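You operate a simulated robot arm through the tools that you are given. There is no shell and no other tool. Be economical: measure what you need, move in short steps, check, and stop when the job is done.

Carry out the task below with a simulated two-armed robot. There is one attempt and no reset: what you move stays moved.

JOB
Take the blue blank from the vice side of the scanner bench top and leave it on the palette. Then put three of the folded cloths from the plaster bench top on the side table. Then shut the microscope bench tool drawer. Do these in the order given.
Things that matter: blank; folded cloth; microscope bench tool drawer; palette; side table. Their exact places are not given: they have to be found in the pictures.

The check looks at the end state, three seconds after you hand in, the way a careful person would. Anything else that was tipped, shoved, dropped, spilled or broken makes it a failure. Flat cloth is picked up by pressing the open fingertips on it (5 to 10 N) and closing them slowly along it; thin cloth reads only 2 to 8 mm in the jaws.

ROBOT AND FRAMES
Two 7-joint arms with fingered hands on one trunk, on a base that drives. Base frame: it is fixed to the floor where the robot stands at the start and does not move with it; the origin is under the middle of the robot, x ahead of it, y to its left, z up; the surface under the hand at the start is at about z = 0.772. Readings come in m, degrees, newtons and seconds.
The left shoulder is at the start at [0.088, 0.17, 1.161], the right one opposite. With the tool pointing down near the work surface each hand reaches from about 0.32 to 0.78 m from the robot's upright axis, wherever it stands, measured 20 degrees to its own side. Places, roughly: folded cloth [-0.5, 3, 0.75]; microscope bench tool drawer [7.7, 0.1, 0.6]; palette [2.5, 2.75, 0.75]; side table [3.3, 2.9, 0.8]. Payload 4 kg a hand.
The TCP of each hand is the grasp point between the finger pads, 0.026 m short of the fingertips. In the tool frame z runs along the fingers and y along their closing line. The gripper opens to 0.132 m. The gripper's body begins 0.073 m behind the TCP. The gripper is a hand of 4 fingers: y runs from the thumb to the fingers, the wrist lies at [0, 0, -0.224] in the tool frame, and closing takes about 1.5 s.
Orientation is that of the tool frame in the base frame, as [roll, pitch, yaw] about the fixed x, y, z axes, in that order (R = Rz(yaw) Ry(pitch) Rx(roll)). With the fingers straight down and closing along the base's y, the tool's x points along the base's -x, its y along +y and its z along -z.

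CONTROLS
- The arms move only by the tool play_rows. It takes "left_targets", "right_targets" or both (then of equal length, played together; a hand with none holds still); each is a list of rows, each an object (a shift or turn left out is 0, a gripper value left out holds the last) with "linear": the shift along the base's x, y, z in m, a list of three; "rot": the turn, a rotation vector about the base's x, y, z in degrees, a list of three. In form: [{"linear": [tx, ty, tz], "rot": [wx, wy, wz]}, ...]. A call has 1 to 20 rows; each row shifts and turns the commanded pose from where the row before left it. "left_grip" and "right_grip" are, for a hand that has rows, the closure in counts, from 0 (fully open) to 255 (shut), set as the call begins (left out, the last holds). Rows are played at 5 a second. More than 0.05 m and 8.6 degrees between two rows, or a gripper value outside its range, and nothing of the call is played. A pose out of reach is approached as far as the arm can. The call stops where the force on the tool passes 40 N (or 10 N more than at its start, if that is more) or the arm is blocked; 0.2 s more then pass. Each finger travels about 0.108 m/s and halts on what it meets, pressing with about 28 N; the grip force reading is that of the motor and also rises with nothing between the fingers. The clock runs only during rows and for 0.2 s after the last one: add rows that do not move to give the fingers time. The reply holds the time, the measured pose of the TCP, the force on the tool along the base axes, the opening and the grip force, in the units named above and with some noise, with the torque about the TCP (base axes, N m) and any sound that the robot's microphone picked up.
- Cameras (640 x 400 px; columns grow to the right, rows downward): "scene" is now at [0.1656, 0.0365, 1.323]; the picture's right is [0.47, -0.88, 0.00], its down [-0.63, -0.34, -0.70] and it looks along [0.62, 0.33, -0.72] (base axes); focal length 248 px, centre (320, 200). "left" rides on the left gripper at [-0.073, 0.006, -0.094] in its tool frame; the picture's right is [-0.08, -1.00, 0.00], its down [0.79, -0.06, -0.62] and it looks along [0.61, -0.05, 0.79] (tool axes); focal length 230 px, centre (320, 200). "right" rides on the right gripper at [0.073, 0.006, -0.094] in its tool frame; the picture's right is [-0.08, 1.00, 0.00], its down [-0.79, -0.06, -0.62] and it looks along [-0.61, -0.05, 0.79] (tool axes); focal length 230 px, centre (320, 200).
- capture(camera): a new picture of that camera. The clock stands still meanwhile.
- lift_body(by): slides the trunk up (or, below 0, down) by that many m; the arms and the scene camera ride with it, the base frame stays. It gives what a move gives, with no picture.
- steer(legs): drives the robot by 1 to 6 legs, each [ahead, left, turn to the left] in m, m and degrees, along the robot's own axes; the way and the turn of a leg run together, so that a leg with both is an arc; at most 1.5 m and 180 degrees a leg. The arms and the cameras ride along, it lands a little off, and it stops where it bumps. It gives what a move gives.
- move_fingers(finger1, finger2, finger3, thumb_bend, hand): sets how far each is bent, from 0 (flat) to 1 (curled in); at 0.3 the hand is open as for a grip, at 0.7 the pads meet at the TCP. One left out holds its place. A second passes; each finger stops where it meets its share of the squeeze, and holds until it gets a number again. A gripper value or a shape takes the hand back. It gives what a move gives, with no picture; readings hold the bend of each and the force on the fingers (four entries, about 0 where the hand has none), thumb and palm.
- hand_shape(shape, hand): the hand has 4 fingers and takes this shape, open, in about a second: jaw (thumb against the fingers, like two jaws); tri (thumb and two fingers); tip (a fingertip pinch); poke (one finger out to press); point (the index stretched); flat (the hand flat); cup (the hand cupped); fist (a fist). The gripper value then closes the fingers along that shape, each until it touches; the sizes above hold for jaw. It gives what a move gives, with no picture.
- pan_tilt(pan, tilt): turns the head with the scene camera to pan (to the left, within 80 degrees either way) and tilt (down, from -29 to 69), counted from straight ahead of the robot. It gives what a move gives.
- locate(camera, pixels): for up to 12 pixels [column, row] of the newest picture of that camera ("zoom" is the newest enlarged one), the place [x, y, z] in the base frame of the surface seen there, good to about 0.002 m. The clock stands still meanwhile.
- inspect(camera, box): a new picture of the part [left, top, right, bottom] of that camera's present view, enlarged. The clock stands still meanwhile.
- finish_job(): hands the job in; it is judged then, once.

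Keep the steps short. Do not move on a guess: measure, check each grasp and each placing, and mend mistakes. In all there are 110 turns and 100 pictures (those below and enlarged ones count). Leave the grippers open and the arms clear of the work at the hand-in unless told otherwise, and finish with a single line.

The tools are called after "Call:" as a command line: name --argument value ..., lists and objects as JSON in quotes. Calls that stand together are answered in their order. play_rows: Moves the arms, as the interface text tells. Its arguments: {"type":"object","properties":{"left_targets":{"type":"array","items":{"type":"object","properties":{"linear":{"type":"array","items":{"type":"number"}},"rot":{"type":"array","items":{"type":"number"}}}}},"left_grip":{"type":"number"},"right_targets":{"type":"array","items":{"type":"object","properties":{"linear":{"type":"array","items":{"type":"number"}},"rot":{"type":"array","items":{"type":"number"}}}}},"right_grip":{"type":"number"}},"required":[]} The other tools are called the same way: lift_body (by) slides the trunk up or down; hand_shape (shape, hand) gives the hand a shape; move_fingers (finger1, finger2, finger3, thumb_bend, hand) moves the fingers one by one; steer (legs) drives the base; pan_tilt (pan, tilt) turns the head that bears the scene camera; capture (camera) takes a picture; locate (camera, pixels) gives the place of the surface under pixels of a picture; inspect (camera, box) takes an enlarged picture of a part of a camera's view; finish_job () hands the job in.

At the start:

```text
time: 0.0
left_tcp_pos: [0.4381, 0.4317, 1.0282]
left_orientation: [180.0, 0.0, -179.9]
left_wrist_force: [-0.2, 0.6, -0.7]
left_torque: [0.03, 0.0, -0.01]
left_opening: 0.1314
left_gripper_force: 0.1
left_shape: jaw
left_bend: [0.3, 0.3, 0.3, 0.3]
left_finger forces: [0.0, 0.0, 0.0, 0.1, 0.1, 0.0]
right_tcp_pos: [0.5378, -0.0802, 0.943]
right_orientation: [179.9, 0.0, -179.9]
right_wrist_force: [0.7, 0.0, 0.2]
right_torque: [-0.02, -0.01, 0.02]
right_opening: 0.1319
right_gripper_force: 0.0
right_shape: jaw
right_bend: [0.3, 0.3, 0.3, 0.3]
right_finger forces: [0.0, 0.0, 0.0, 0.0, 0.0, 0.1]
trunk travel left (down, up): [-0.175, 0.176]
robot x, y, heading: [-0.0003, 0.0019, -0.2]
head pan, tilt: [27.9, 45.8]
```

scene: 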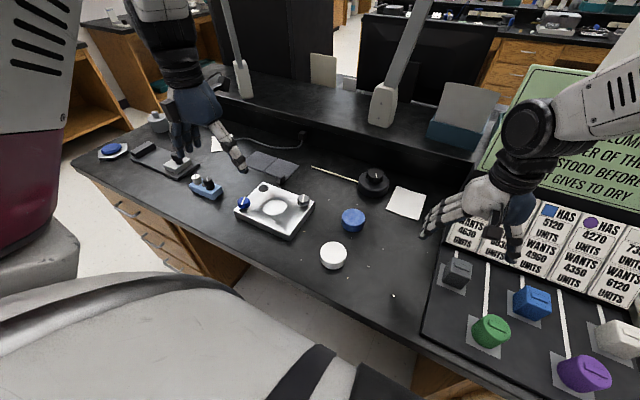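
right: 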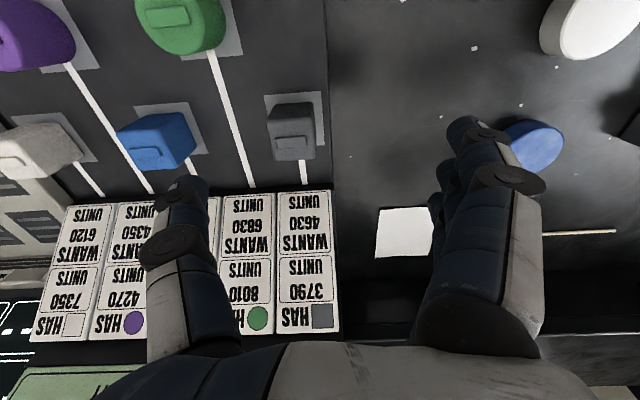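
left: 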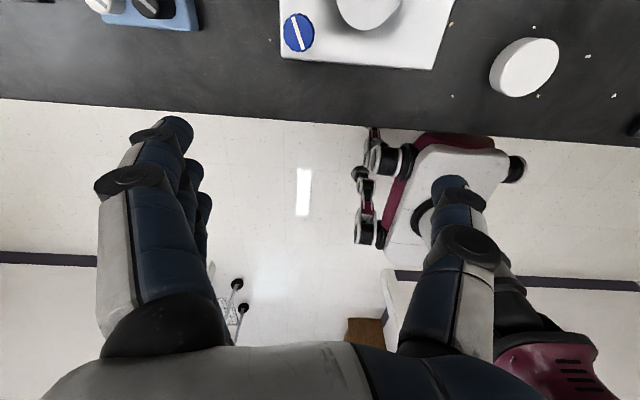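

The bench in front holds a blue disc at (353,219) and another blue thing on a white dish at (112,150). I'll enlarge these two areas to tell which is the vice side.

Call:
inspect --camera "scene" --box '[80, 90, 280, 215]'

Call:
inspect --camera "scene" --box '[230, 130, 450, 280]'

Call:
locate --camera "scene" --pixels '[[353, 214], [112, 149], [178, 160], [275, 208], [333, 250], [205, 190], [380, 285], [80, 155]]'

```text
3.20 times, centred on (180, 152) of scene
```

zoom: 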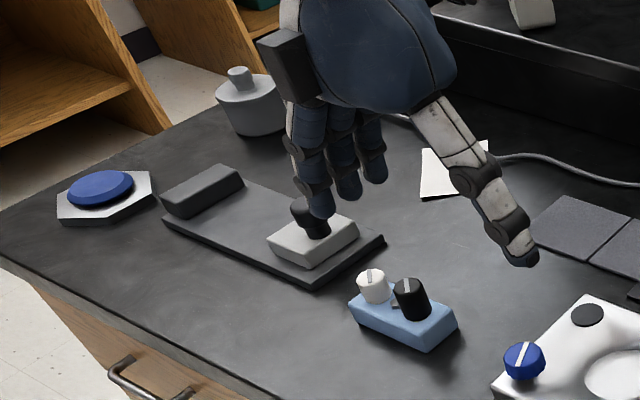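

```text
2.67 times, centred on (340, 205) of scene
```

zoom: 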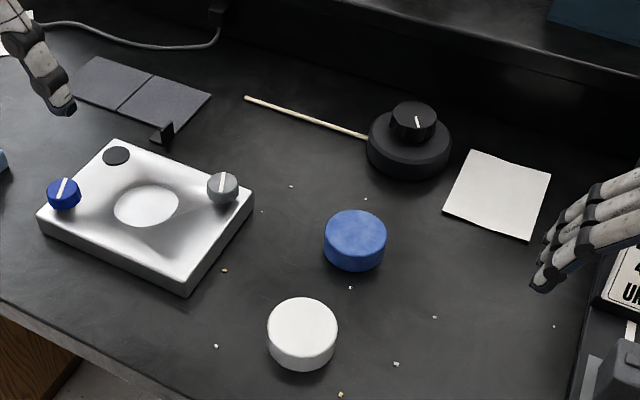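

```text
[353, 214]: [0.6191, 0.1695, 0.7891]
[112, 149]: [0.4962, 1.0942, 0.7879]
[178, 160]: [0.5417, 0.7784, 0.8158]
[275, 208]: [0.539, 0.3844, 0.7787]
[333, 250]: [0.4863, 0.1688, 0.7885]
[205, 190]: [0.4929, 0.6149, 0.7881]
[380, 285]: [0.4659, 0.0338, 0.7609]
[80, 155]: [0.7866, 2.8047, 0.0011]
```

Two candidates exist. I'll look around by turning the head to learn which bench is which.

Call:
pan_tilt --pan -45 --tilt 30

Call:
capture --camera "scene"

Call:
pan_tilt --pan 0 --tilt 15

Call:
capture --camera "scene"

Call:
pan_tilt --pan 70 --tilt 15

Call:
capture --camera "scene"

```text
time: 1.4
left_tcp_pos: [0.4376, 0.4324, 1.0282]
left_orientation: [179.9, 0.0, 180.0]
left_wrist_force: [-0.2, -0.2, 0.1]
left_torque: [-0.03, -0.03, 0.0]
left_opening: 0.1318
left_gripper_force: 0.1
left_shape: jaw
left_bend: [0.3, 0.3, 0.3, 0.3]
left_finger forces: [0.1, 0.1, 0.0, 0.2, 0.0, 0.1]
right_tcp_pos: [0.5375, -0.0784, 0.9431]
right_orientation: [-180.0, 0.1, -179.9]
right_wrist_force: [0.1, 1.4, 0.7]
right_torque: [0.0, 0.0, 0.03]
right_opening: 0.1317
right_gripper_force: 0.1
right_shape: jaw
right_bend: [0.3, 0.3, 0.3, 0.3]
right_finger forces: [0.1, 0.1, 0.0, 0.0, 0.1, 0.1]
trunk travel left (down, up): [-0.175, 0.176]
robot x, y, heading: [-0.0005, -0.0025, -0.1]
head pan, tilt: [-45.0, 30.0]
```

```text
94 pictures are left
```

scene: 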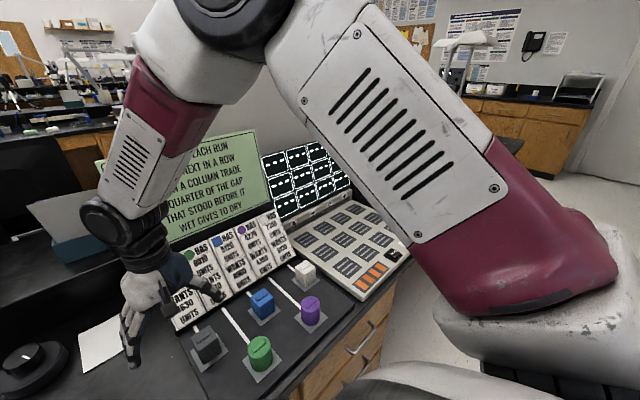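

```text
time: 2.6
left_tcp_pos: [0.4367, 0.4311, 1.0272]
left_orientation: [-180.0, 0.0, 179.9]
left_wrist_force: [0.1, -0.7, 0.2]
left_torque: [-0.01, 0.03, 0.02]
left_opening: 0.1321
left_gripper_force: 0.1
left_shape: jaw
left_bend: [0.3, 0.3, 0.3, 0.3]
left_finger forces: [0.0, 0.0, 0.0, 0.0, 0.1, 0.0]
right_tcp_pos: [0.5385, -0.0803, 0.9427]
right_orientation: [179.9, 0.1, -180.0]
right_wrist_force: [0.0, -0.8, -1.4]
right_torque: [-0.05, -0.02, 0.0]
right_opening: 0.1317
right_gripper_force: 0.0
right_shape: jaw
right_bend: [0.3, 0.3, 0.3, 0.3]
right_finger forces: [0.0, 0.0, 0.0, 0.0, 0.0, 0.0]
trunk travel left (down, up): [-0.175, 0.176]
robot x, y, heading: [0.0012, -0.0008, -0.1]
head pan, tilt: [0.0, 15.0]
```

```text
93 pictures are left
```

scene: 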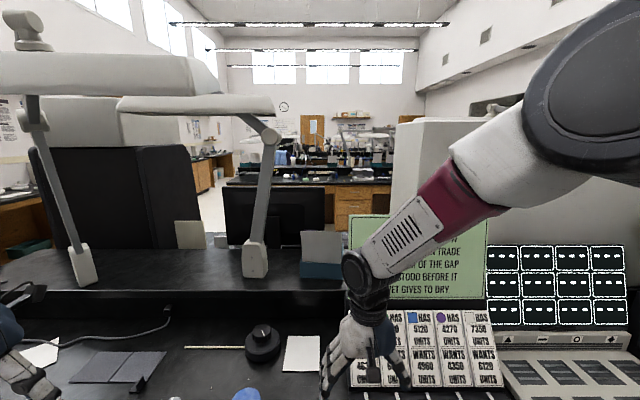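

```text
time: 4.0
left_tcp_pos: [0.4375, 0.4317, 1.0278]
left_orientation: [180.0, -0.1, -180.0]
left_wrist_force: [-0.4, 0.6, -0.6]
left_torque: [-0.01, 0.02, -0.02]
left_opening: 0.132
left_gripper_force: 0.0
left_shape: jaw
left_bend: [0.3, 0.3, 0.3, 0.3]
left_finger forces: [0.1, 0.0, 0.0, 0.0, 0.1, 0.0]
right_tcp_pos: [0.5384, -0.0803, 0.9419]
right_orientation: [180.0, 0.0, -179.9]
right_wrist_force: [1.0, 0.4, 0.2]
right_torque: [-0.01, 0.0, 0.01]
right_opening: 0.1318
right_gripper_force: 0.1
right_shape: jaw
right_bend: [0.3, 0.3, 0.3, 0.3]
right_finger forces: [0.1, 0.0, 0.1, 0.0, 0.1, 0.0]
trunk travel left (down, up): [-0.175, 0.176]
robot x, y, heading: [-0.0006, 0.0005, -0.1]
head pan, tilt: [70.0, 15.0]
```

```text
92 pictures are left
```

scene: 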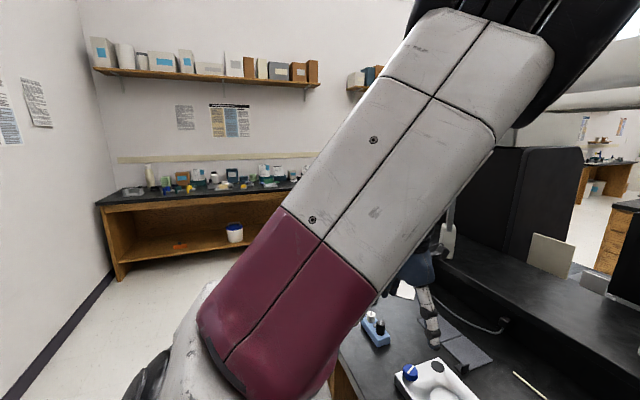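

This seems to be the scanner bench. I'll zoom in on both blue objects and the gadgets near them.

Call:
pan_tilt --pan 45 --tilt 40

Call:
capture --camera "scene"

Call:
inspect --camera "scene" --box '[160, 170, 320, 270]'

Call:
inspect --camera "left" --box '[0, 0, 640, 130]'

```text
time: 4.9
left_tcp_pos: [0.4369, 0.4316, 1.0282]
left_orientation: [-179.9, 0.0, 180.0]
left_wrist_force: [-0.4, -0.1, 0.1]
left_torque: [0.02, 0.02, 0.0]
left_opening: 0.1318
left_gripper_force: 0.0
left_shape: jaw
left_bend: [0.3, 0.3, 0.3, 0.3]
left_finger forces: [0.0, 0.0, 0.0, 0.0, 0.0, 0.0]
right_tcp_pos: [0.5381, -0.0795, 0.9437]
right_orientation: [-179.9, 0.1, -180.0]
right_wrist_force: [0.9, -0.3, 0.1]
right_torque: [0.02, -0.02, 0.03]
right_opening: 0.1319
right_gripper_force: 0.1
right_shape: jaw
right_bend: [0.3, 0.3, 0.3, 0.3]
right_finger forces: [0.0, 0.0, 0.0, 0.1, 0.0, 0.0]
trunk travel left (down, up): [-0.175, 0.176]
robot x, y, heading: [-0.0018, 0.0014, -0.0]
head pan, tilt: [45.0, 40.0]
```

```text
91 pictures are left
```

scene: 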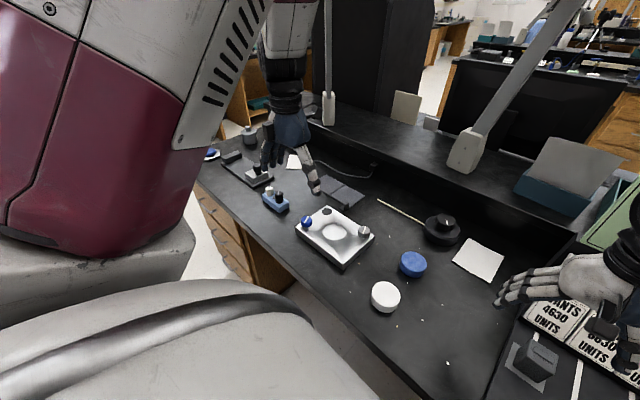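

```text
4.00 times, centred on (240, 220) of scene
```

zoom: 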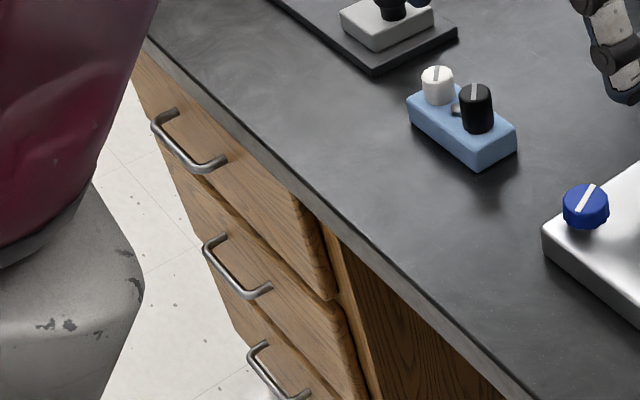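

```text
1.00 times, centred on (320, 65) of left (not enlarged: the box is as wide or as high as the picture)
```

zoom: 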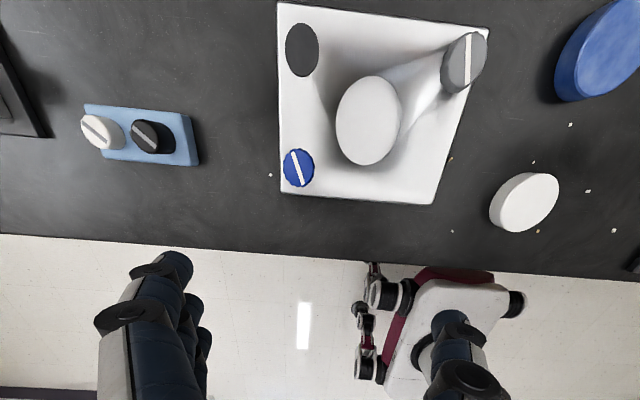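

The blue disc at about (0.62, 0.17) next to a white disc looks like a blank. The slide with a block to the left may be the vice. I'll drive 0.45 m left to see the left end better; this also suits a right-hand pick.

Call:
steer --legs '[[0, 0.45, 0]]'

Call:
pan_tilt --pan 25 --tilt 40

Call:
capture --camera "scene"

Call:
capture --camera "left"

```text
time: 9.4
left_tcp_pos: [0.4376, 0.8863, 1.0268]
left_orientation: [-180.0, 0.0, 180.0]
left_wrist_force: [-0.2, 0.6, 0.3]
left_torque: [-0.02, -0.03, 0.0]
left_opening: 0.1321
left_gripper_force: 0.1
left_shape: jaw
left_bend: [0.3, 0.3, 0.3, 0.3]
left_finger forces: [0.0, 0.0, 0.0, 0.0, 0.0, 0.0]
right_tcp_pos: [0.5384, 0.3742, 0.9424]
right_orientation: [180.0, 0.1, 180.0]
right_wrist_force: [-0.4, 1.1, -0.2]
right_torque: [-0.04, 0.02, 0.01]
right_opening: 0.132
right_gripper_force: 0.0
right_shape: jaw
right_bend: [0.3, 0.3, 0.3, 0.3]
right_finger forces: [0.0, 0.0, 0.1, 0.1, 0.1, 0.0]
trunk travel left (down, up): [-0.175, 0.176]
robot x, y, heading: [0.0002, 0.4535, -0.0]
head pan, tilt: [45.0, 40.0]
```

```text
time: 10.2
left_tcp_pos: [0.4376, 0.8846, 1.0276]
left_orientation: [180.0, 0.0, -179.9]
left_wrist_force: [-0.2, 0.4, 0.2]
left_torque: [0.01, 0.0, -0.01]
left_opening: 0.1317
left_gripper_force: 0.0
left_shape: jaw
left_bend: [0.3, 0.3, 0.3, 0.3]
left_finger forces: [0.0, 0.0, 0.0, 0.0, 0.0, 0.0]
right_tcp_pos: [0.5389, 0.3741, 0.9429]
right_orientation: [180.0, 0.1, -180.0]
right_wrist_force: [-0.4, -0.8, 0.7]
right_torque: [-0.01, -0.01, -0.01]
right_opening: 0.1321
right_gripper_force: 0.1
right_shape: jaw
right_bend: [0.3, 0.3, 0.3, 0.3]
right_finger forces: [0.0, 0.0, 0.0, 0.0, 0.0, 0.0]
trunk travel left (down, up): [-0.175, 0.176]
robot x, y, heading: [0.0014, 0.4553, -0.0]
head pan, tilt: [25.0, 40.0]
```

```text
88 pictures are left
```

scene: 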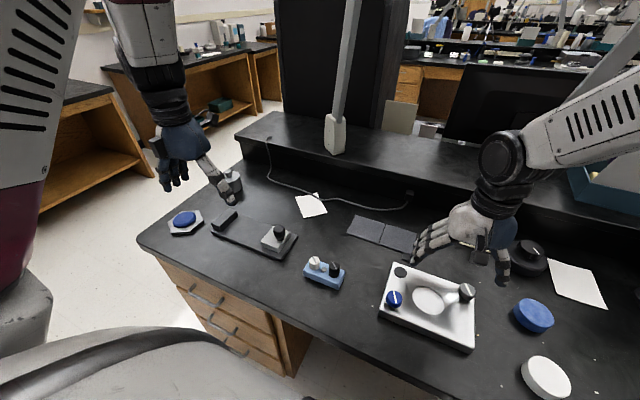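

```text
87 pictures are left
```

left: 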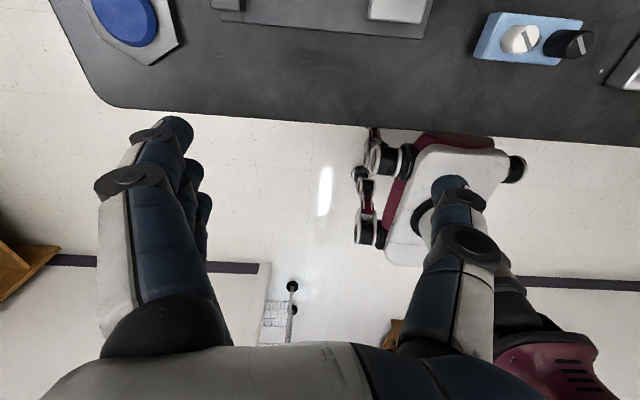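

I'll zoom in on the left-end objects.

Call:
inspect --camera "scene" --box '[150, 180, 310, 280]'

Call:
inspect --camera "scene" --box '[480, 260, 640, 400]'

Call:
locate --camera "scene" --pixels '[[184, 218], [200, 226], [172, 222], [194, 217], [176, 219], [184, 224], [533, 310], [533, 328], [516, 312], [552, 320], [530, 300], [545, 372]]'

```text
4.00 times, centred on (230, 230) of scene
```

zoom: 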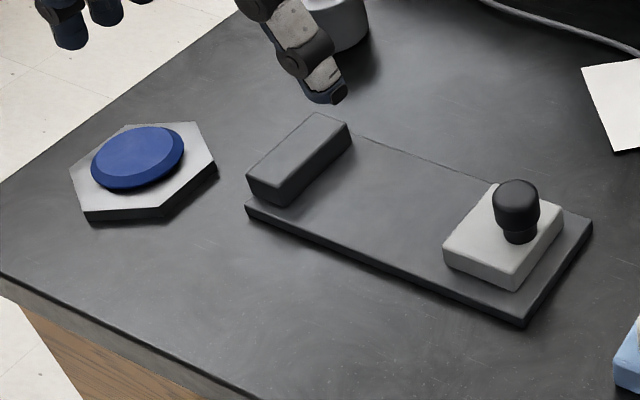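

```text
2.86 times, centred on (560, 330) of scene
```

zoom: 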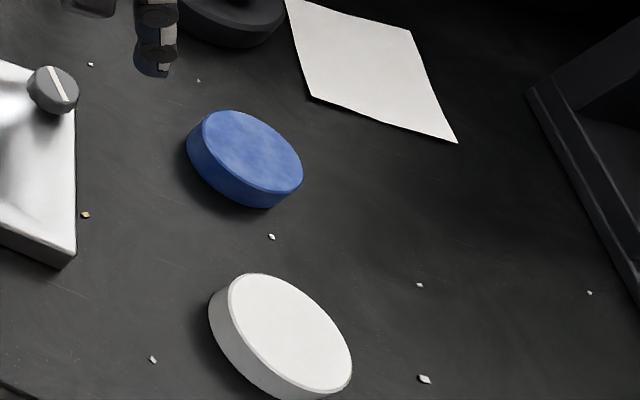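

```text
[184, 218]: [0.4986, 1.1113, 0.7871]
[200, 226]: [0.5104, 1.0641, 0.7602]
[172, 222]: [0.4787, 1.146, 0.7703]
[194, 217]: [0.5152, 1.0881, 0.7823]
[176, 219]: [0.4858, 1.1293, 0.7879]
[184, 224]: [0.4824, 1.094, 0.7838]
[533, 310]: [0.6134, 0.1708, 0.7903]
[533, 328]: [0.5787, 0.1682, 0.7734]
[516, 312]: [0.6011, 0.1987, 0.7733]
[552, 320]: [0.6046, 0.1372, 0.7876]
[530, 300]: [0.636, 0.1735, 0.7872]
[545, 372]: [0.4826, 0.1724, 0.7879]
```

The hex item is a push-button, so the blank is the blue disc, with its top at z≈0.789 and its centre near (0.613, 0.170). I'll move the right hand above it.

Call:
play_rows --right_targets '[{"linear": [0.019, -0.041, 0]}, {"linear": [0.019, -0.041, 0]}, {"linear": [0.018, -0.041, 0]}, {"linear": [0.018, -0.041, 0]}, {"linear": [0, -0.04, -0.03]}, {"linear": [0, 0, 0]}]' --right_grip 0

Call:
capture --camera "right"

Call:
pan_tilt --pan -15 --tilt 42

Call:
capture --camera "scene"

```text
time: 11.6
left_tcp_pos: [0.4364, 0.8853, 1.0276]
left_orientation: [-180.0, 0.1, -180.0]
left_wrist_force: [0.1, -0.1, -0.7]
left_torque: [0.03, -0.02, -0.01]
left_opening: 0.1319
left_gripper_force: 0.0
left_shape: jaw
left_bend: [0.3, 0.3, 0.3, 0.3]
left_finger forces: [0.0, 0.0, 0.1, 0.0, 0.0, 0.0]
right_tcp_pos: [0.6132, 0.1706, 0.9136]
right_orientation: [-180.0, 0.1, 180.0]
right_wrist_force: [-0.4, 0.0, -0.7]
right_torque: [-0.01, -0.02, 0.03]
right_opening: 0.1322
right_gripper_force: 0.0
right_shape: jaw
right_bend: [0.3, 0.3, 0.3, 0.3]
right_finger forces: [0.0, 0.0, 0.0, 0.1, 0.0, 0.0]
trunk travel left (down, up): [-0.175, 0.176]
robot x, y, heading: [-0.0001, 0.4528, 0.4]
head pan, tilt: [25.0, 40.0]
```

```text
84 pictures are left
```

right: 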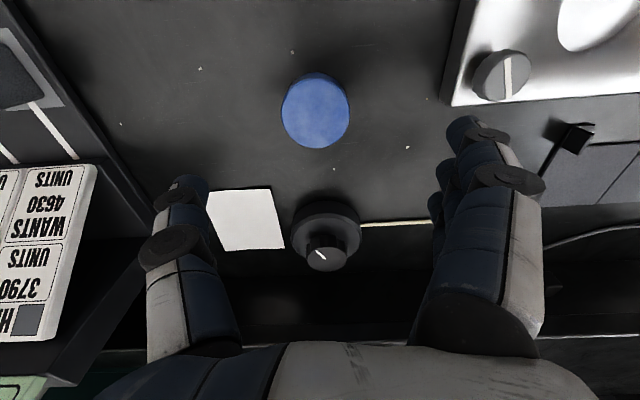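

```text
time: 12.7
left_tcp_pos: [0.437, 0.8855, 1.0282]
left_orientation: [-179.9, 0.0, -180.0]
left_wrist_force: [-0.3, 1.0, -0.9]
left_torque: [0.0, 0.01, 0.03]
left_opening: 0.1319
left_gripper_force: 0.0
left_shape: jaw
left_bend: [0.3, 0.3, 0.3, 0.3]
left_finger forces: [0.1, 0.1, 0.0, 0.0, 0.0, 0.1]
right_tcp_pos: [0.6112, 0.1701, 0.9137]
right_orientation: [-179.9, 0.1, 180.0]
right_wrist_force: [-0.7, -0.5, -0.1]
right_torque: [0.01, -0.01, 0.0]
right_opening: 0.1319
right_gripper_force: 0.2
right_shape: jaw
right_bend: [0.3, 0.3, 0.3, 0.3]
right_finger forces: [0.1, 0.1, 0.1, 0.0, 0.1, 0.1]
trunk travel left (down, up): [-0.175, 0.176]
robot x, y, heading: [0.0035, 0.4545, -0.0]
head pan, tilt: [-15.0, 42.0]
```

```text
83 pictures are left
```

scene: 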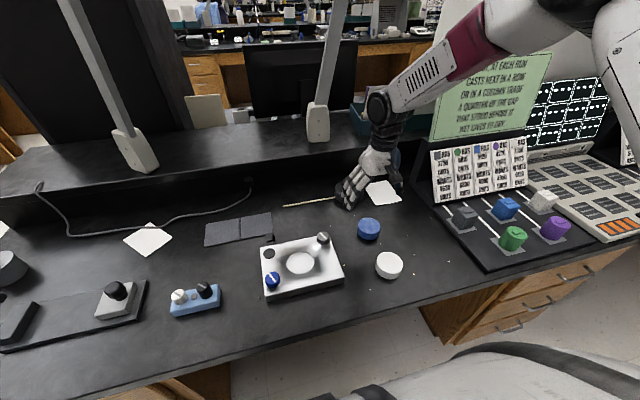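

The disc shows at (315,112) in the right view. I'll locate the disc's edges and the neighbours before going down.

Call:
locate --camera "right" --pixels '[[315, 108], [283, 108], [348, 108], [315, 78], [315, 138], [325, 240], [325, 212], [330, 262], [478, 85], [445, 95]]'

```text
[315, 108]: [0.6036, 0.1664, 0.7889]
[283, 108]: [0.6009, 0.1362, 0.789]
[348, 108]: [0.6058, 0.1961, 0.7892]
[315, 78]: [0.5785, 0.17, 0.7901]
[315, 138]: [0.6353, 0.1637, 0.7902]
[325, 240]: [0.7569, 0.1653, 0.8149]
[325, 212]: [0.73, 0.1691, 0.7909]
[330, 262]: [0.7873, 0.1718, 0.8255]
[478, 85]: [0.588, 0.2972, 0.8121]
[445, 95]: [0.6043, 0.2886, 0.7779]
```

The disc centre is about (0.606, 0.166) with radius 0.031, and the neighbours are clear. I'll lower to TCP z≈0.794 and then close.

Call:
play_rows --right_targets '[{"linear": [-0.006, -0.004, -0.03]}, {"linear": [0, 0, -0.03]}, {"linear": [0, 0, -0.03]}, {"linear": [0, 0, -0.02]}, {"linear": [0, 0, -0.01]}, {"linear": [0, 0, 0]}]'

Call:
play_rows --right_targets '[{}, {}, {}, {}, {}, {}, {}, {}, {}]' --right_grip 150

Call:
capture --camera "right"

```text
time: 14.1
left_tcp_pos: [0.4382, 0.8865, 1.0282]
left_orientation: [-180.0, 0.0, -179.9]
left_wrist_force: [0.5, -0.6, -0.2]
left_torque: [-0.01, 0.01, 0.02]
left_opening: 0.1319
left_gripper_force: 0.0
left_shape: jaw
left_bend: [0.3, 0.3, 0.3, 0.3]
left_finger forces: [0.1, 0.1, 0.0, 0.0, 0.1, 0.1]
right_tcp_pos: [0.6052, 0.1667, 0.7934]
right_orientation: [-180.0, 0.1, -180.0]
right_wrist_force: [-0.2, 0.3, 0.7]
right_torque: [0.0, 0.01, 0.0]
right_opening: 0.1318
right_gripper_force: 0.1
right_shape: jaw
right_bend: [0.3, 0.3, 0.3, 0.3]
right_finger forces: [0.1, 0.0, 0.1, 0.0, 0.1, 0.0]
trunk travel left (down, up): [-0.175, 0.176]
robot x, y, heading: [0.0026, 0.4529, -0.1]
head pan, tilt: [-15.0, 42.0]
```

```text
time: 16.1
left_tcp_pos: [0.4379, 0.8858, 1.0268]
left_orientation: [179.9, 0.1, -180.0]
left_wrist_force: [-0.7, 0.5, -0.3]
left_torque: [-0.01, 0.0, -0.01]
left_opening: 0.1322
left_gripper_force: 0.0
left_shape: jaw
left_bend: [0.3, 0.3, 0.3, 0.3]
left_finger forces: [0.0, 0.1, 0.0, 0.1, 0.0, 0.0]
right_tcp_pos: [0.6064, 0.1658, 0.7933]
right_orientation: [-180.0, 0.1, -180.0]
right_wrist_force: [0.7, -0.5, -2.3]
right_torque: [-0.01, 0.01, -0.01]
right_opening: 0.0528
right_gripper_force: 27.9
right_shape: jaw
right_bend: [0.73, 0.73, 0.73, 0.7]
right_finger forces: [7.4, 8.4, 8.9, 0.0, 24.9, 0.0]
trunk travel left (down, up): [-0.175, 0.176]
robot x, y, heading: [0.0018, 0.4526, -0.0]
head pan, tilt: [-15.0, 42.0]
```

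```text
82 pictures are left
```

right: 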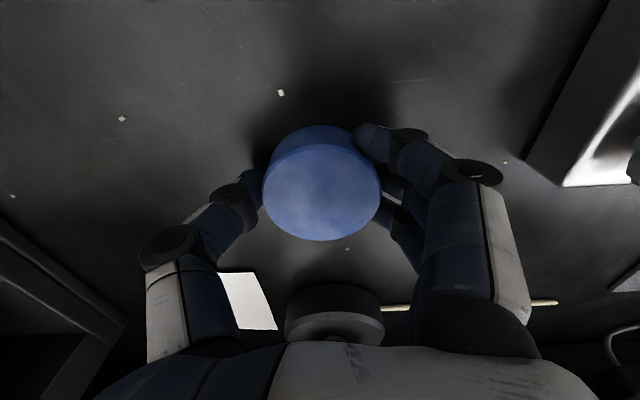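

The disc is gripped at opening 0.053 with 28 N. I'll lift it and draw the hand in toward the robot.

Call:
play_rows --right_targets '[{"linear": [0, 0, 0.02]}, {"linear": [0, 0, 0.03]}, {"linear": [0, 0, 0.04]}, {"linear": [0, 0, 0.04]}, {"linear": [0, 0, 0.04]}, {"linear": [0, 0, 0.04]}, {"linear": [-0.04, 0, 0.01]}, {"linear": [-0.04, 0, 0]}, {"linear": [-0.04, 0, 0]}, {"linear": [-0.04, 0, 0]}, {"linear": [0, 0, 0]}]'

Call:
capture --camera "right"

Call:
pan_tilt --pan 60 --tilt 10

Call:
capture --camera "scene"

```text
time: 18.5
left_tcp_pos: [0.4381, 0.8862, 1.0282]
left_orientation: [180.0, 0.0, 180.0]
left_wrist_force: [-0.3, -0.8, 0.8]
left_torque: [0.0, 0.04, -0.01]
left_opening: 0.1319
left_gripper_force: 0.1
left_shape: jaw
left_bend: [0.3, 0.3, 0.3, 0.3]
left_finger forces: [0.1, 0.0, 0.0, 0.0, 0.1, 0.0]
right_tcp_pos: [0.4485, 0.1674, 1.0106]
right_orientation: [-180.0, 0.0, 179.9]
right_wrist_force: [0.2, 0.6, -1.7]
right_torque: [0.0, -0.02, -0.05]
right_opening: 0.0529
right_gripper_force: 28.1
right_shape: jaw
right_bend: [0.73, 0.73, 0.73, 0.7]
right_finger forces: [7.8, 8.3, 9.3, 0.0, 24.8, 0.0]
trunk travel left (down, up): [-0.175, 0.176]
robot x, y, heading: [-0.001, 0.4531, 0.1]
head pan, tilt: [-15.0, 42.0]
```

```text
81 pictures are left
```

right: 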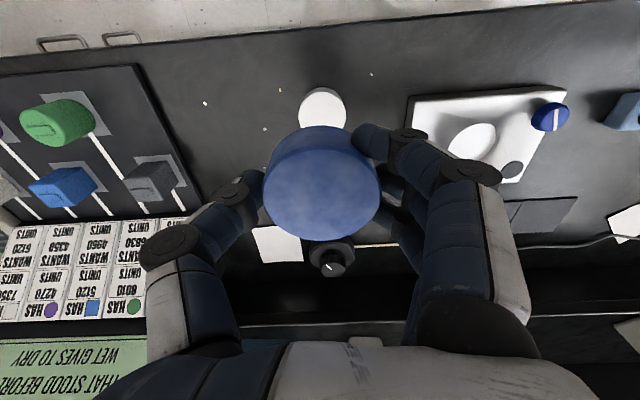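

```text
time: 20.0
left_tcp_pos: [0.437, 0.8857, 1.0278]
left_orientation: [-180.0, -0.1, -179.9]
left_wrist_force: [0.5, -0.1, -0.1]
left_torque: [0.02, -0.01, -0.01]
left_opening: 0.132
left_gripper_force: 0.1
left_shape: jaw
left_bend: [0.3, 0.3, 0.3, 0.3]
left_finger forces: [0.0, 0.1, 0.0, 0.0, 0.0, 0.0]
right_tcp_pos: [0.4469, 0.1664, 1.0133]
right_orientation: [-180.0, 0.1, -180.0]
right_wrist_force: [-0.8, 0.3, -1.2]
right_torque: [0.0, 0.03, -0.02]
right_opening: 0.0527
right_gripper_force: 28.8
right_shape: jaw
right_bend: [0.73, 0.73, 0.73, 0.7]
right_finger forces: [7.8, 8.4, 9.3, 0.0, 24.7, 0.0]
trunk travel left (down, up): [-0.175, 0.176]
robot x, y, heading: [0.0008, 0.4547, -0.2]
head pan, tilt: [60.0, 10.0]
```

```text
80 pictures are left
```

scene: 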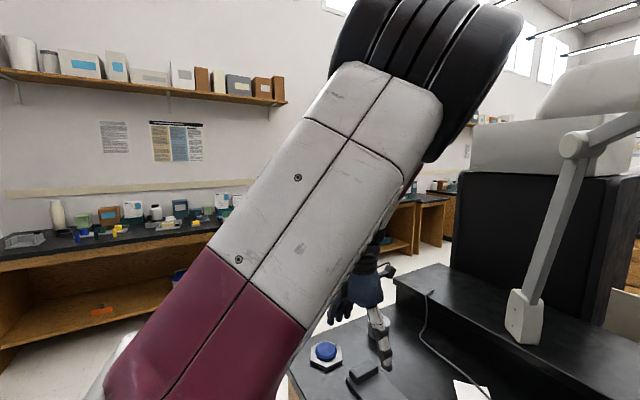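

The blank is held. I'll back off the bench and turn left to face the wall benches.

Call:
steer --legs '[[-0.3, 0, 0], [0, 0, 90]]'

Call:
pan_tilt --pan -30 --tilt 20

Call:
capture --camera "scene"

Call:
pan_tilt --pan 20 --tilt 20

Call:
capture --camera "scene"

```text
time: 25.8
left_tcp_pos: [-0.7302, 0.893, 1.0279]
left_orientation: [-179.9, 0.1, -90.1]
left_wrist_force: [0.7, 1.0, 0.5]
left_torque: [-0.01, 0.01, 0.0]
left_opening: 0.1319
left_gripper_force: 0.0
left_shape: jaw
left_bend: [0.3, 0.3, 0.3, 0.3]
left_finger forces: [0.0, 0.0, 0.0, 0.0, 0.0, 0.0]
right_tcp_pos: [-0.0104, 0.9022, 1.0129]
right_orientation: [179.9, 0.2, -90.0]
right_wrist_force: [0.5, -0.7, -1.9]
right_torque: [0.0, 0.02, -0.02]
right_opening: 0.0523
right_gripper_force: 27.5
right_shape: jaw
right_bend: [0.73, 0.73, 0.73, 0.7]
right_finger forces: [6.8, 8.3, 9.5, 0.0, 24.8, 0.1]
trunk travel left (down, up): [-0.175, 0.176]
robot x, y, heading: [-0.2981, 0.4584, 90.2]
head pan, tilt: [60.0, 10.0]
```

```text
time: 27.5
left_tcp_pos: [-0.7304, 0.8924, 1.0289]
left_orientation: [180.0, 0.0, -90.2]
left_wrist_force: [0.8, -0.2, 0.5]
left_torque: [-0.01, -0.03, 0.01]
left_opening: 0.1318
left_gripper_force: 0.2
left_shape: jaw
left_bend: [0.3, 0.3, 0.3, 0.3]
left_finger forces: [0.1, 0.1, 0.0, 0.0, 0.1, 0.0]
right_tcp_pos: [-0.0113, 0.9033, 1.0131]
right_orientation: [-179.9, 0.0, -90.0]
right_wrist_force: [-0.2, 0.0, -2.7]
right_torque: [-0.02, 0.02, -0.02]
right_opening: 0.0524
right_gripper_force: 27.7
right_shape: jaw
right_bend: [0.73, 0.73, 0.73, 0.7]
right_finger forces: [6.9, 8.2, 9.5, 0.0, 24.8, 0.0]
trunk travel left (down, up): [-0.175, 0.176]
robot x, y, heading: [-0.3001, 0.455, 89.9]
head pan, tilt: [-30.0, 20.0]
```

```text
79 pictures are left
```

scene: 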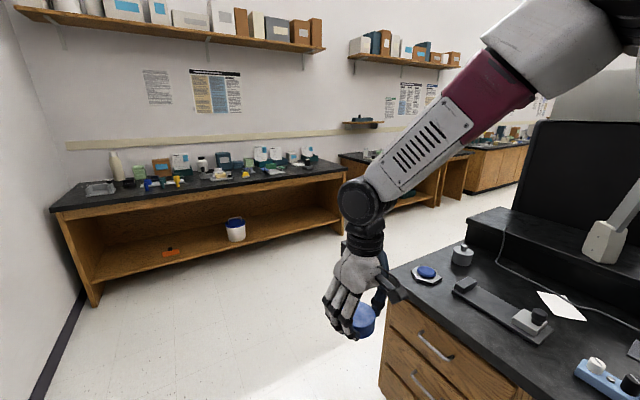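

```text
time: 28.6
left_tcp_pos: [-0.7288, 0.8933, 1.0284]
left_orientation: [180.0, 0.0, -90.1]
left_wrist_force: [-0.6, -0.8, 1.3]
left_torque: [-0.02, -0.02, 0.04]
left_opening: 0.1318
left_gripper_force: 0.1
left_shape: jaw
left_bend: [0.3, 0.3, 0.3, 0.3]
left_finger forces: [0.1, 0.0, 0.0, 0.0, 0.1, 0.0]
right_tcp_pos: [-0.0109, 0.9018, 1.0122]
right_orientation: [-180.0, 0.0, -90.0]
right_wrist_force: [0.3, 0.1, -1.2]
right_torque: [-0.02, 0.02, -0.01]
right_opening: 0.0526
right_gripper_force: 27.8
right_shape: jaw
right_bend: [0.73, 0.73, 0.73, 0.7]
right_finger forces: [6.8, 8.2, 9.4, 0.0, 24.8, 0.1]
trunk travel left (down, up): [-0.175, 0.176]
robot x, y, heading: [-0.2969, 0.4551, 89.9]
head pan, tilt: [20.0, 20.0]
```

```text
78 pictures are left
```

scene: 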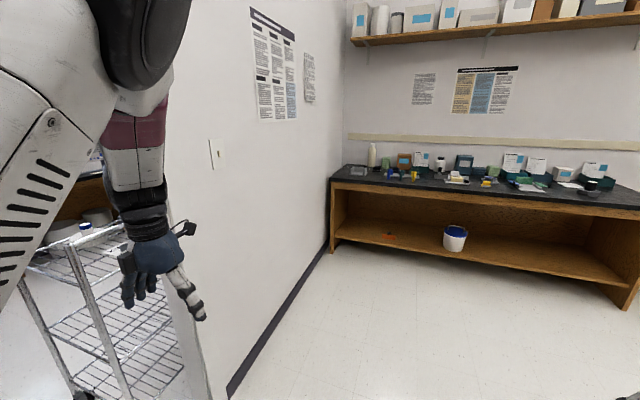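

I'll measure the wall, the plaster bench edge and the floor space.

Call:
locate --camera "scene" --pixels '[[340, 180], [500, 192], [615, 210], [230, 390], [205, 340], [340, 230], [455, 182], [200, 300]]'

Call:
steer --legs '[[1.1, 0, 0]]'

Call:
pan_tilt --pan -75 --tilt 25

Call:
capture --camera "scene"

Call:
pan_tilt --pan -20 --tilt 35

Call:
capture --camera "scene"

```text
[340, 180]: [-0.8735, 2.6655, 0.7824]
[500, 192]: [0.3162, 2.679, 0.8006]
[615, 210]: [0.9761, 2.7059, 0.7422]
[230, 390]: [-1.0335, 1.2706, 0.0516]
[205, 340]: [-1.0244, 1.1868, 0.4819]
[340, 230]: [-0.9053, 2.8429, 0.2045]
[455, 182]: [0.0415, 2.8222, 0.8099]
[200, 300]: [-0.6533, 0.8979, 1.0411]
```

```text
time: 34.2
left_tcp_pos: [-0.7335, 1.9813, 1.0273]
left_orientation: [179.9, 0.1, -89.8]
left_wrist_force: [0.5, -0.3, 0.1]
left_torque: [0.03, -0.02, -0.05]
left_opening: 0.1318
left_gripper_force: 0.1
left_shape: jaw
left_bend: [0.3, 0.3, 0.3, 0.3]
left_finger forces: [0.0, 0.0, 0.1, 0.0, 0.1, 0.0]
right_tcp_pos: [-0.0157, 1.995, 1.0123]
right_orientation: [180.0, 0.0, -89.7]
right_wrist_force: [-0.5, -0.7, -1.9]
right_torque: [0.01, 0.0, 0.01]
right_opening: 0.0525
right_gripper_force: 28.2
right_shape: jaw
right_bend: [0.73, 0.73, 0.73, 0.7]
right_finger forces: [7.0, 8.4, 9.6, 0.0, 24.9, 0.0]
trunk travel left (down, up): [-0.175, 0.176]
robot x, y, heading: [-0.2999, 1.5452, 90.3]
head pan, tilt: [20.0, 20.0]
```

```text
time: 36.0
left_tcp_pos: [-0.7346, 1.981, 1.0281]
left_orientation: [179.9, 0.0, -89.7]
left_wrist_force: [0.1, -0.4, -0.5]
left_torque: [0.01, 0.02, -0.02]
left_opening: 0.1315
left_gripper_force: 0.0
left_shape: jaw
left_bend: [0.3, 0.3, 0.3, 0.3]
left_finger forces: [0.0, 0.0, 0.1, 0.0, 0.0, 0.1]
right_tcp_pos: [-0.015, 1.9948, 1.0128]
right_orientation: [-180.0, 0.0, -89.8]
right_wrist_force: [-0.5, -1.0, -2.4]
right_torque: [-0.04, -0.01, -0.02]
right_opening: 0.0521
right_gripper_force: 27.7
right_shape: jaw
right_bend: [0.73, 0.73, 0.73, 0.7]
right_finger forces: [7.0, 8.3, 9.6, 0.0, 24.7, 0.1]
trunk travel left (down, up): [-0.175, 0.176]
robot x, y, heading: [-0.3008, 1.546, 90.4]
head pan, tilt: [-75.0, 25.0]
```

```text
77 pictures are left
```

scene: 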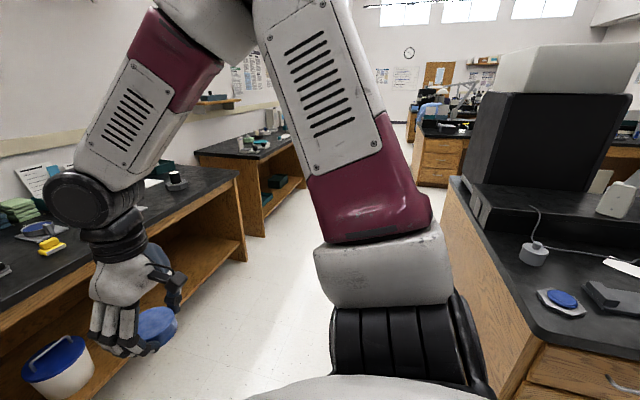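

```text
time: 37.2
left_tcp_pos: [-0.7345, 1.9823, 1.0279]
left_orientation: [179.9, 0.0, -89.7]
left_wrist_force: [1.7, -0.1, 0.0]
left_torque: [0.01, 0.02, 0.03]
left_opening: 0.1317
left_gripper_force: 0.1
left_shape: jaw
left_bend: [0.3, 0.3, 0.3, 0.3]
left_finger forces: [0.0, 0.0, 0.0, 0.0, 0.0, 0.0]
right_tcp_pos: [-0.0151, 1.9946, 1.0129]
right_orientation: [-180.0, 0.0, -89.9]
right_wrist_force: [0.3, -0.3, -2.3]
right_torque: [0.0, 0.02, 0.04]
right_opening: 0.0523
right_gripper_force: 27.9
right_shape: jaw
right_bend: [0.73, 0.73, 0.73, 0.7]
right_finger forces: [6.9, 8.4, 9.6, 0.0, 24.8, 0.0]
trunk travel left (down, up): [-0.175, 0.176]
robot x, y, heading: [-0.3002, 1.546, 90.5]
head pan, tilt: [-20.0, 35.0]
```

```text
76 pictures are left
```

scene: 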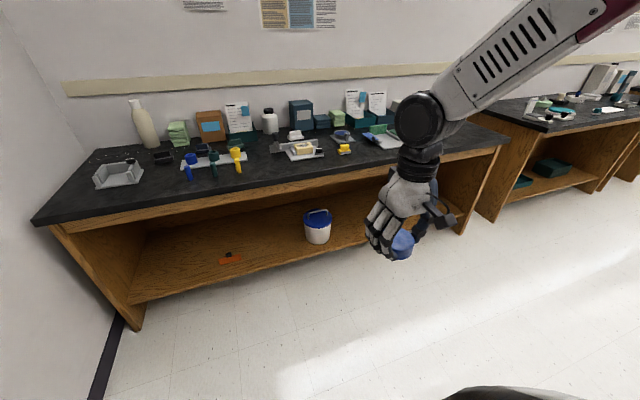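

The way along the aisle is clear. I'll drive ahead a little, then sideways to the right toward the second wall bench with the palette.

Call:
steer --legs '[[0.12, 0, 0], [0, -1.3, 0], [0, -1.0, 0]]'

Call:
pan_tilt --pan 0 --tilt 35

Call:
capture --camera "scene"

Call:
pan_tilt --pan -45 --tilt 30

Call:
capture --camera "scene"

```text
time: 58.4
left_tcp_pos: [1.5616, 2.1238, 1.0283]
left_orientation: [-180.0, 0.1, -88.9]
left_wrist_force: [0.0, -0.6, -0.6]
left_torque: [-0.05, -0.01, 0.03]
left_opening: 0.1323
left_gripper_force: 0.0
left_shape: jaw
left_bend: [0.3, 0.3, 0.3, 0.3]
left_finger forces: [0.1, 0.1, 0.0, 0.1, 0.0, 0.0]
right_tcp_pos: [2.2807, 2.1491, 1.0137]
right_orientation: [180.0, 0.0, -88.7]
right_wrist_force: [0.1, 0.2, -1.6]
right_torque: [0.01, -0.01, 0.01]
right_opening: 0.0525
right_gripper_force: 28.2
right_shape: jaw
right_bend: [0.73, 0.73, 0.73, 0.7]
right_finger forces: [7.1, 8.3, 9.7, 0.1, 24.7, 0.0]
trunk travel left (down, up): [-0.175, 0.176]
robot x, y, heading: [2.0002, 1.6946, 91.1]
head pan, tilt: [-20.0, 35.0]
```

```text
time: 59.2
left_tcp_pos: [1.5613, 2.124, 1.0281]
left_orientation: [-180.0, 0.0, -88.9]
left_wrist_force: [-0.5, 0.4, 0.0]
left_torque: [0.03, -0.02, 0.01]
left_opening: 0.1317
left_gripper_force: 0.0
left_shape: jaw
left_bend: [0.3, 0.3, 0.3, 0.3]
left_finger forces: [0.0, 0.0, 0.1, 0.0, 0.1, 0.1]
right_tcp_pos: [2.2818, 2.1482, 1.0136]
right_orientation: [-179.9, 0.0, -88.8]
right_wrist_force: [0.0, 0.0, -1.7]
right_torque: [0.01, 0.01, -0.01]
right_opening: 0.0526
right_gripper_force: 27.8
right_shape: jaw
right_bend: [0.73, 0.73, 0.73, 0.7]
right_finger forces: [7.0, 8.4, 9.7, 0.0, 24.7, 0.0]
trunk travel left (down, up): [-0.175, 0.176]
robot x, y, heading: [2.0045, 1.694, 91.0]
head pan, tilt: [0.0, 35.0]
```

```text
75 pictures are left
```

scene: 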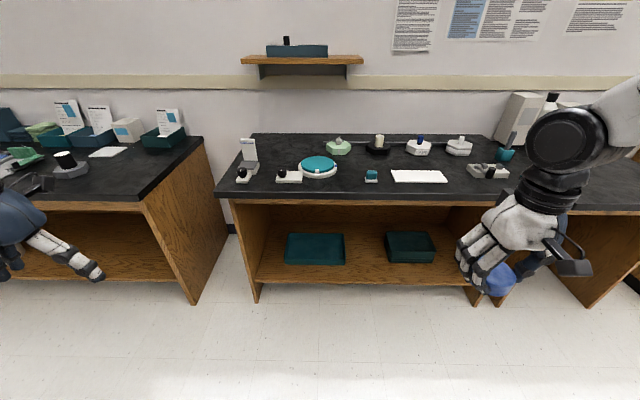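

```text
time: 60.3
left_tcp_pos: [1.5624, 2.124, 1.027]
left_orientation: [-180.0, 0.0, -88.9]
left_wrist_force: [-0.5, -0.4, -0.1]
left_torque: [0.02, 0.03, -0.03]
left_opening: 0.132
left_gripper_force: 0.0
left_shape: jaw
left_bend: [0.3, 0.3, 0.3, 0.3]
left_finger forces: [0.0, 0.1, 0.0, 0.0, 0.1, 0.1]
right_tcp_pos: [2.2817, 2.1488, 1.0142]
right_orientation: [-179.9, 0.0, -88.7]
right_wrist_force: [-1.1, 1.2, -2.1]
right_torque: [-0.02, -0.01, 0.02]
right_opening: 0.0526
right_gripper_force: 28.4
right_shape: jaw
right_bend: [0.73, 0.73, 0.73, 0.7]
right_finger forces: [7.2, 8.3, 9.7, 0.0, 24.8, 0.0]
trunk travel left (down, up): [-0.175, 0.176]
robot x, y, heading: [1.9998, 1.6961, 91.2]
head pan, tilt: [-45.0, 30.0]
```

```text
74 pictures are left
```

scene: 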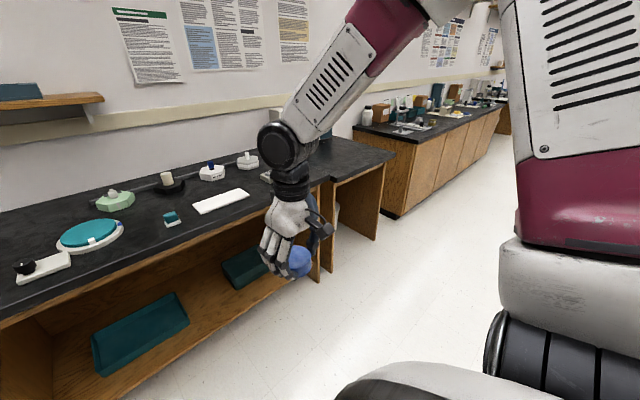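

The white plate around (220,200) may be the palette. I'll zoom in and measure it.

Call:
inspect --camera "scene" --box '[50, 150, 260, 270]'

Call:
locate --camera "scene" --pixels '[[220, 201], [193, 205], [238, 190], [248, 195], [202, 213], [171, 217], [90, 235], [45, 265], [210, 238], [283, 170], [340, 165]]'

```text
3.05 times, centred on (155, 210) of scene
```

zoom: 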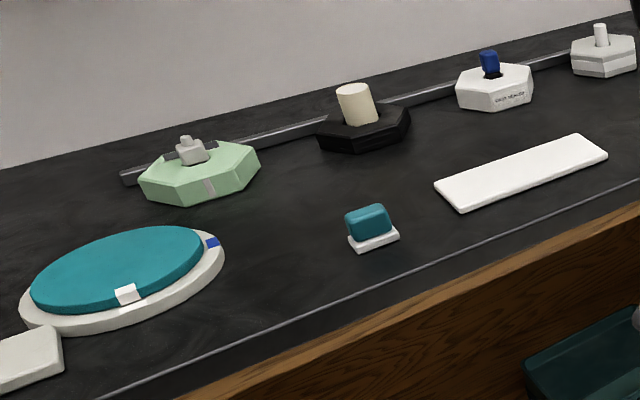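

```text
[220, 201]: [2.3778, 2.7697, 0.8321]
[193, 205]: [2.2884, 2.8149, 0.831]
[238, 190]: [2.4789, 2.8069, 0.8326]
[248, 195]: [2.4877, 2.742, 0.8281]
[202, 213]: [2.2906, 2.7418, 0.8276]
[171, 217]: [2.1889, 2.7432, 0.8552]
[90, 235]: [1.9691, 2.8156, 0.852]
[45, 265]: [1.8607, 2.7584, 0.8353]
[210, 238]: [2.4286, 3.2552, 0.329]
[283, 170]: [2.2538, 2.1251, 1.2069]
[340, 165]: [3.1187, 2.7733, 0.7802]
```

The white plate is at about (2.38, 2.775, 0.832). Before deciding, I want to see the objects hidden behind the arm, so I'll shift right and look again.

Call:
steer --legs '[[0, -0.55, 0]]'

Call:
pan_tilt --pan 10 --tilt 35

Call:
capture --camera "scene"

Call:
pan_tilt --pan -60 --tilt 35

Call:
capture --camera "scene"

```text
time: 65.6
left_tcp_pos: [2.1078, 2.1336, 1.0278]
left_orientation: [-179.9, 0.0, -88.8]
left_wrist_force: [0.6, 0.2, 0.4]
left_torque: [0.0, -0.02, 0.01]
left_opening: 0.1321
left_gripper_force: 0.1
left_shape: jaw
left_bend: [0.3, 0.3, 0.3, 0.3]
left_finger forces: [0.0, 0.0, 0.0, 0.0, 0.1, 0.0]
right_tcp_pos: [2.8283, 2.1581, 1.0134]
right_orientation: [180.0, -0.1, -89.0]
right_wrist_force: [0.6, 0.4, -1.2]
right_torque: [0.01, 0.01, 0.0]
right_opening: 0.0526
right_gripper_force: 28.0
right_shape: jaw
right_bend: [0.73, 0.73, 0.73, 0.7]
right_finger forces: [7.2, 8.3, 9.8, 0.0, 24.8, 0.0]
trunk travel left (down, up): [-0.175, 0.176]
robot x, y, heading: [2.548, 1.7038, 91.2]
head pan, tilt: [-45.0, 30.0]
```

```text
time: 66.9
left_tcp_pos: [2.1087, 2.136, 1.0281]
left_orientation: [-179.9, 0.0, -88.9]
left_wrist_force: [-0.7, 0.2, -0.1]
left_torque: [-0.04, 0.05, 0.02]
left_opening: 0.1318
left_gripper_force: 0.0
left_shape: jaw
left_bend: [0.3, 0.3, 0.3, 0.3]
left_finger forces: [0.0, 0.1, 0.0, 0.0, 0.0, 0.0]
right_tcp_pos: [2.8274, 2.157, 1.0127]
right_orientation: [-179.9, 0.0, -88.9]
right_wrist_force: [0.1, 0.3, -2.3]
right_torque: [-0.01, -0.01, 0.0]
right_opening: 0.0526
right_gripper_force: 28.3
right_shape: jaw
right_bend: [0.73, 0.73, 0.73, 0.7]
right_finger forces: [7.3, 8.3, 9.8, 0.1, 24.8, 0.0]
trunk travel left (down, up): [-0.175, 0.176]
robot x, y, heading: [2.547, 1.7054, 91.2]
head pan, tilt: [10.0, 35.0]
```

```text
72 pictures are left
```

scene: 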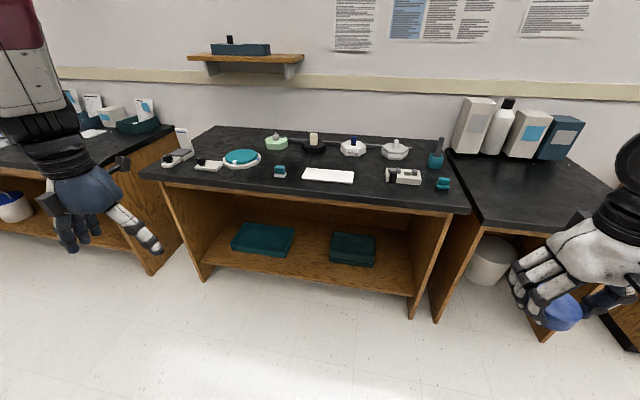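

```text
time: 68.3
left_tcp_pos: [2.1089, 2.1354, 1.0277]
left_orientation: [-179.9, 0.1, -88.9]
left_wrist_force: [0.2, -0.3, -0.5]
left_torque: [0.02, -0.03, 0.02]
left_opening: 0.132
left_gripper_force: 0.0
left_shape: jaw
left_bend: [0.3, 0.3, 0.3, 0.3]
left_finger forces: [0.0, 0.1, 0.1, 0.0, 0.0, 0.0]
right_tcp_pos: [2.8269, 2.1579, 1.0139]
right_orientation: [-179.9, 0.1, -88.9]
right_wrist_force: [0.0, 0.5, -3.1]
right_torque: [-0.01, -0.02, -0.01]
right_opening: 0.0527
right_gripper_force: 27.8
right_shape: jaw
right_bend: [0.73, 0.73, 0.73, 0.7]
right_finger forces: [7.2, 8.2, 9.7, 0.1, 24.7, 0.1]
trunk travel left (down, up): [-0.175, 0.176]
robot x, y, heading: [2.5498, 1.7081, 91.0]
head pan, tilt: [-60.0, 35.0]
```

```text
71 pictures are left
```

scene: 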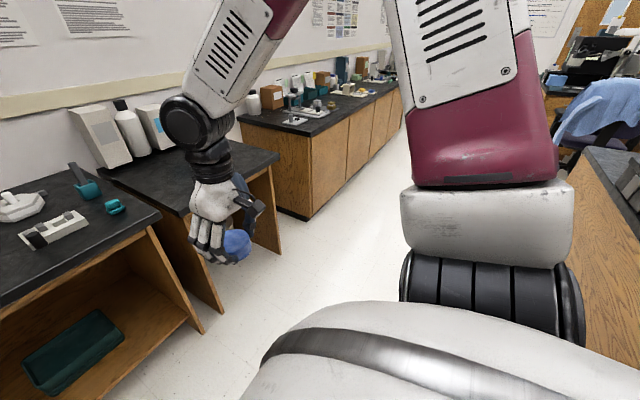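

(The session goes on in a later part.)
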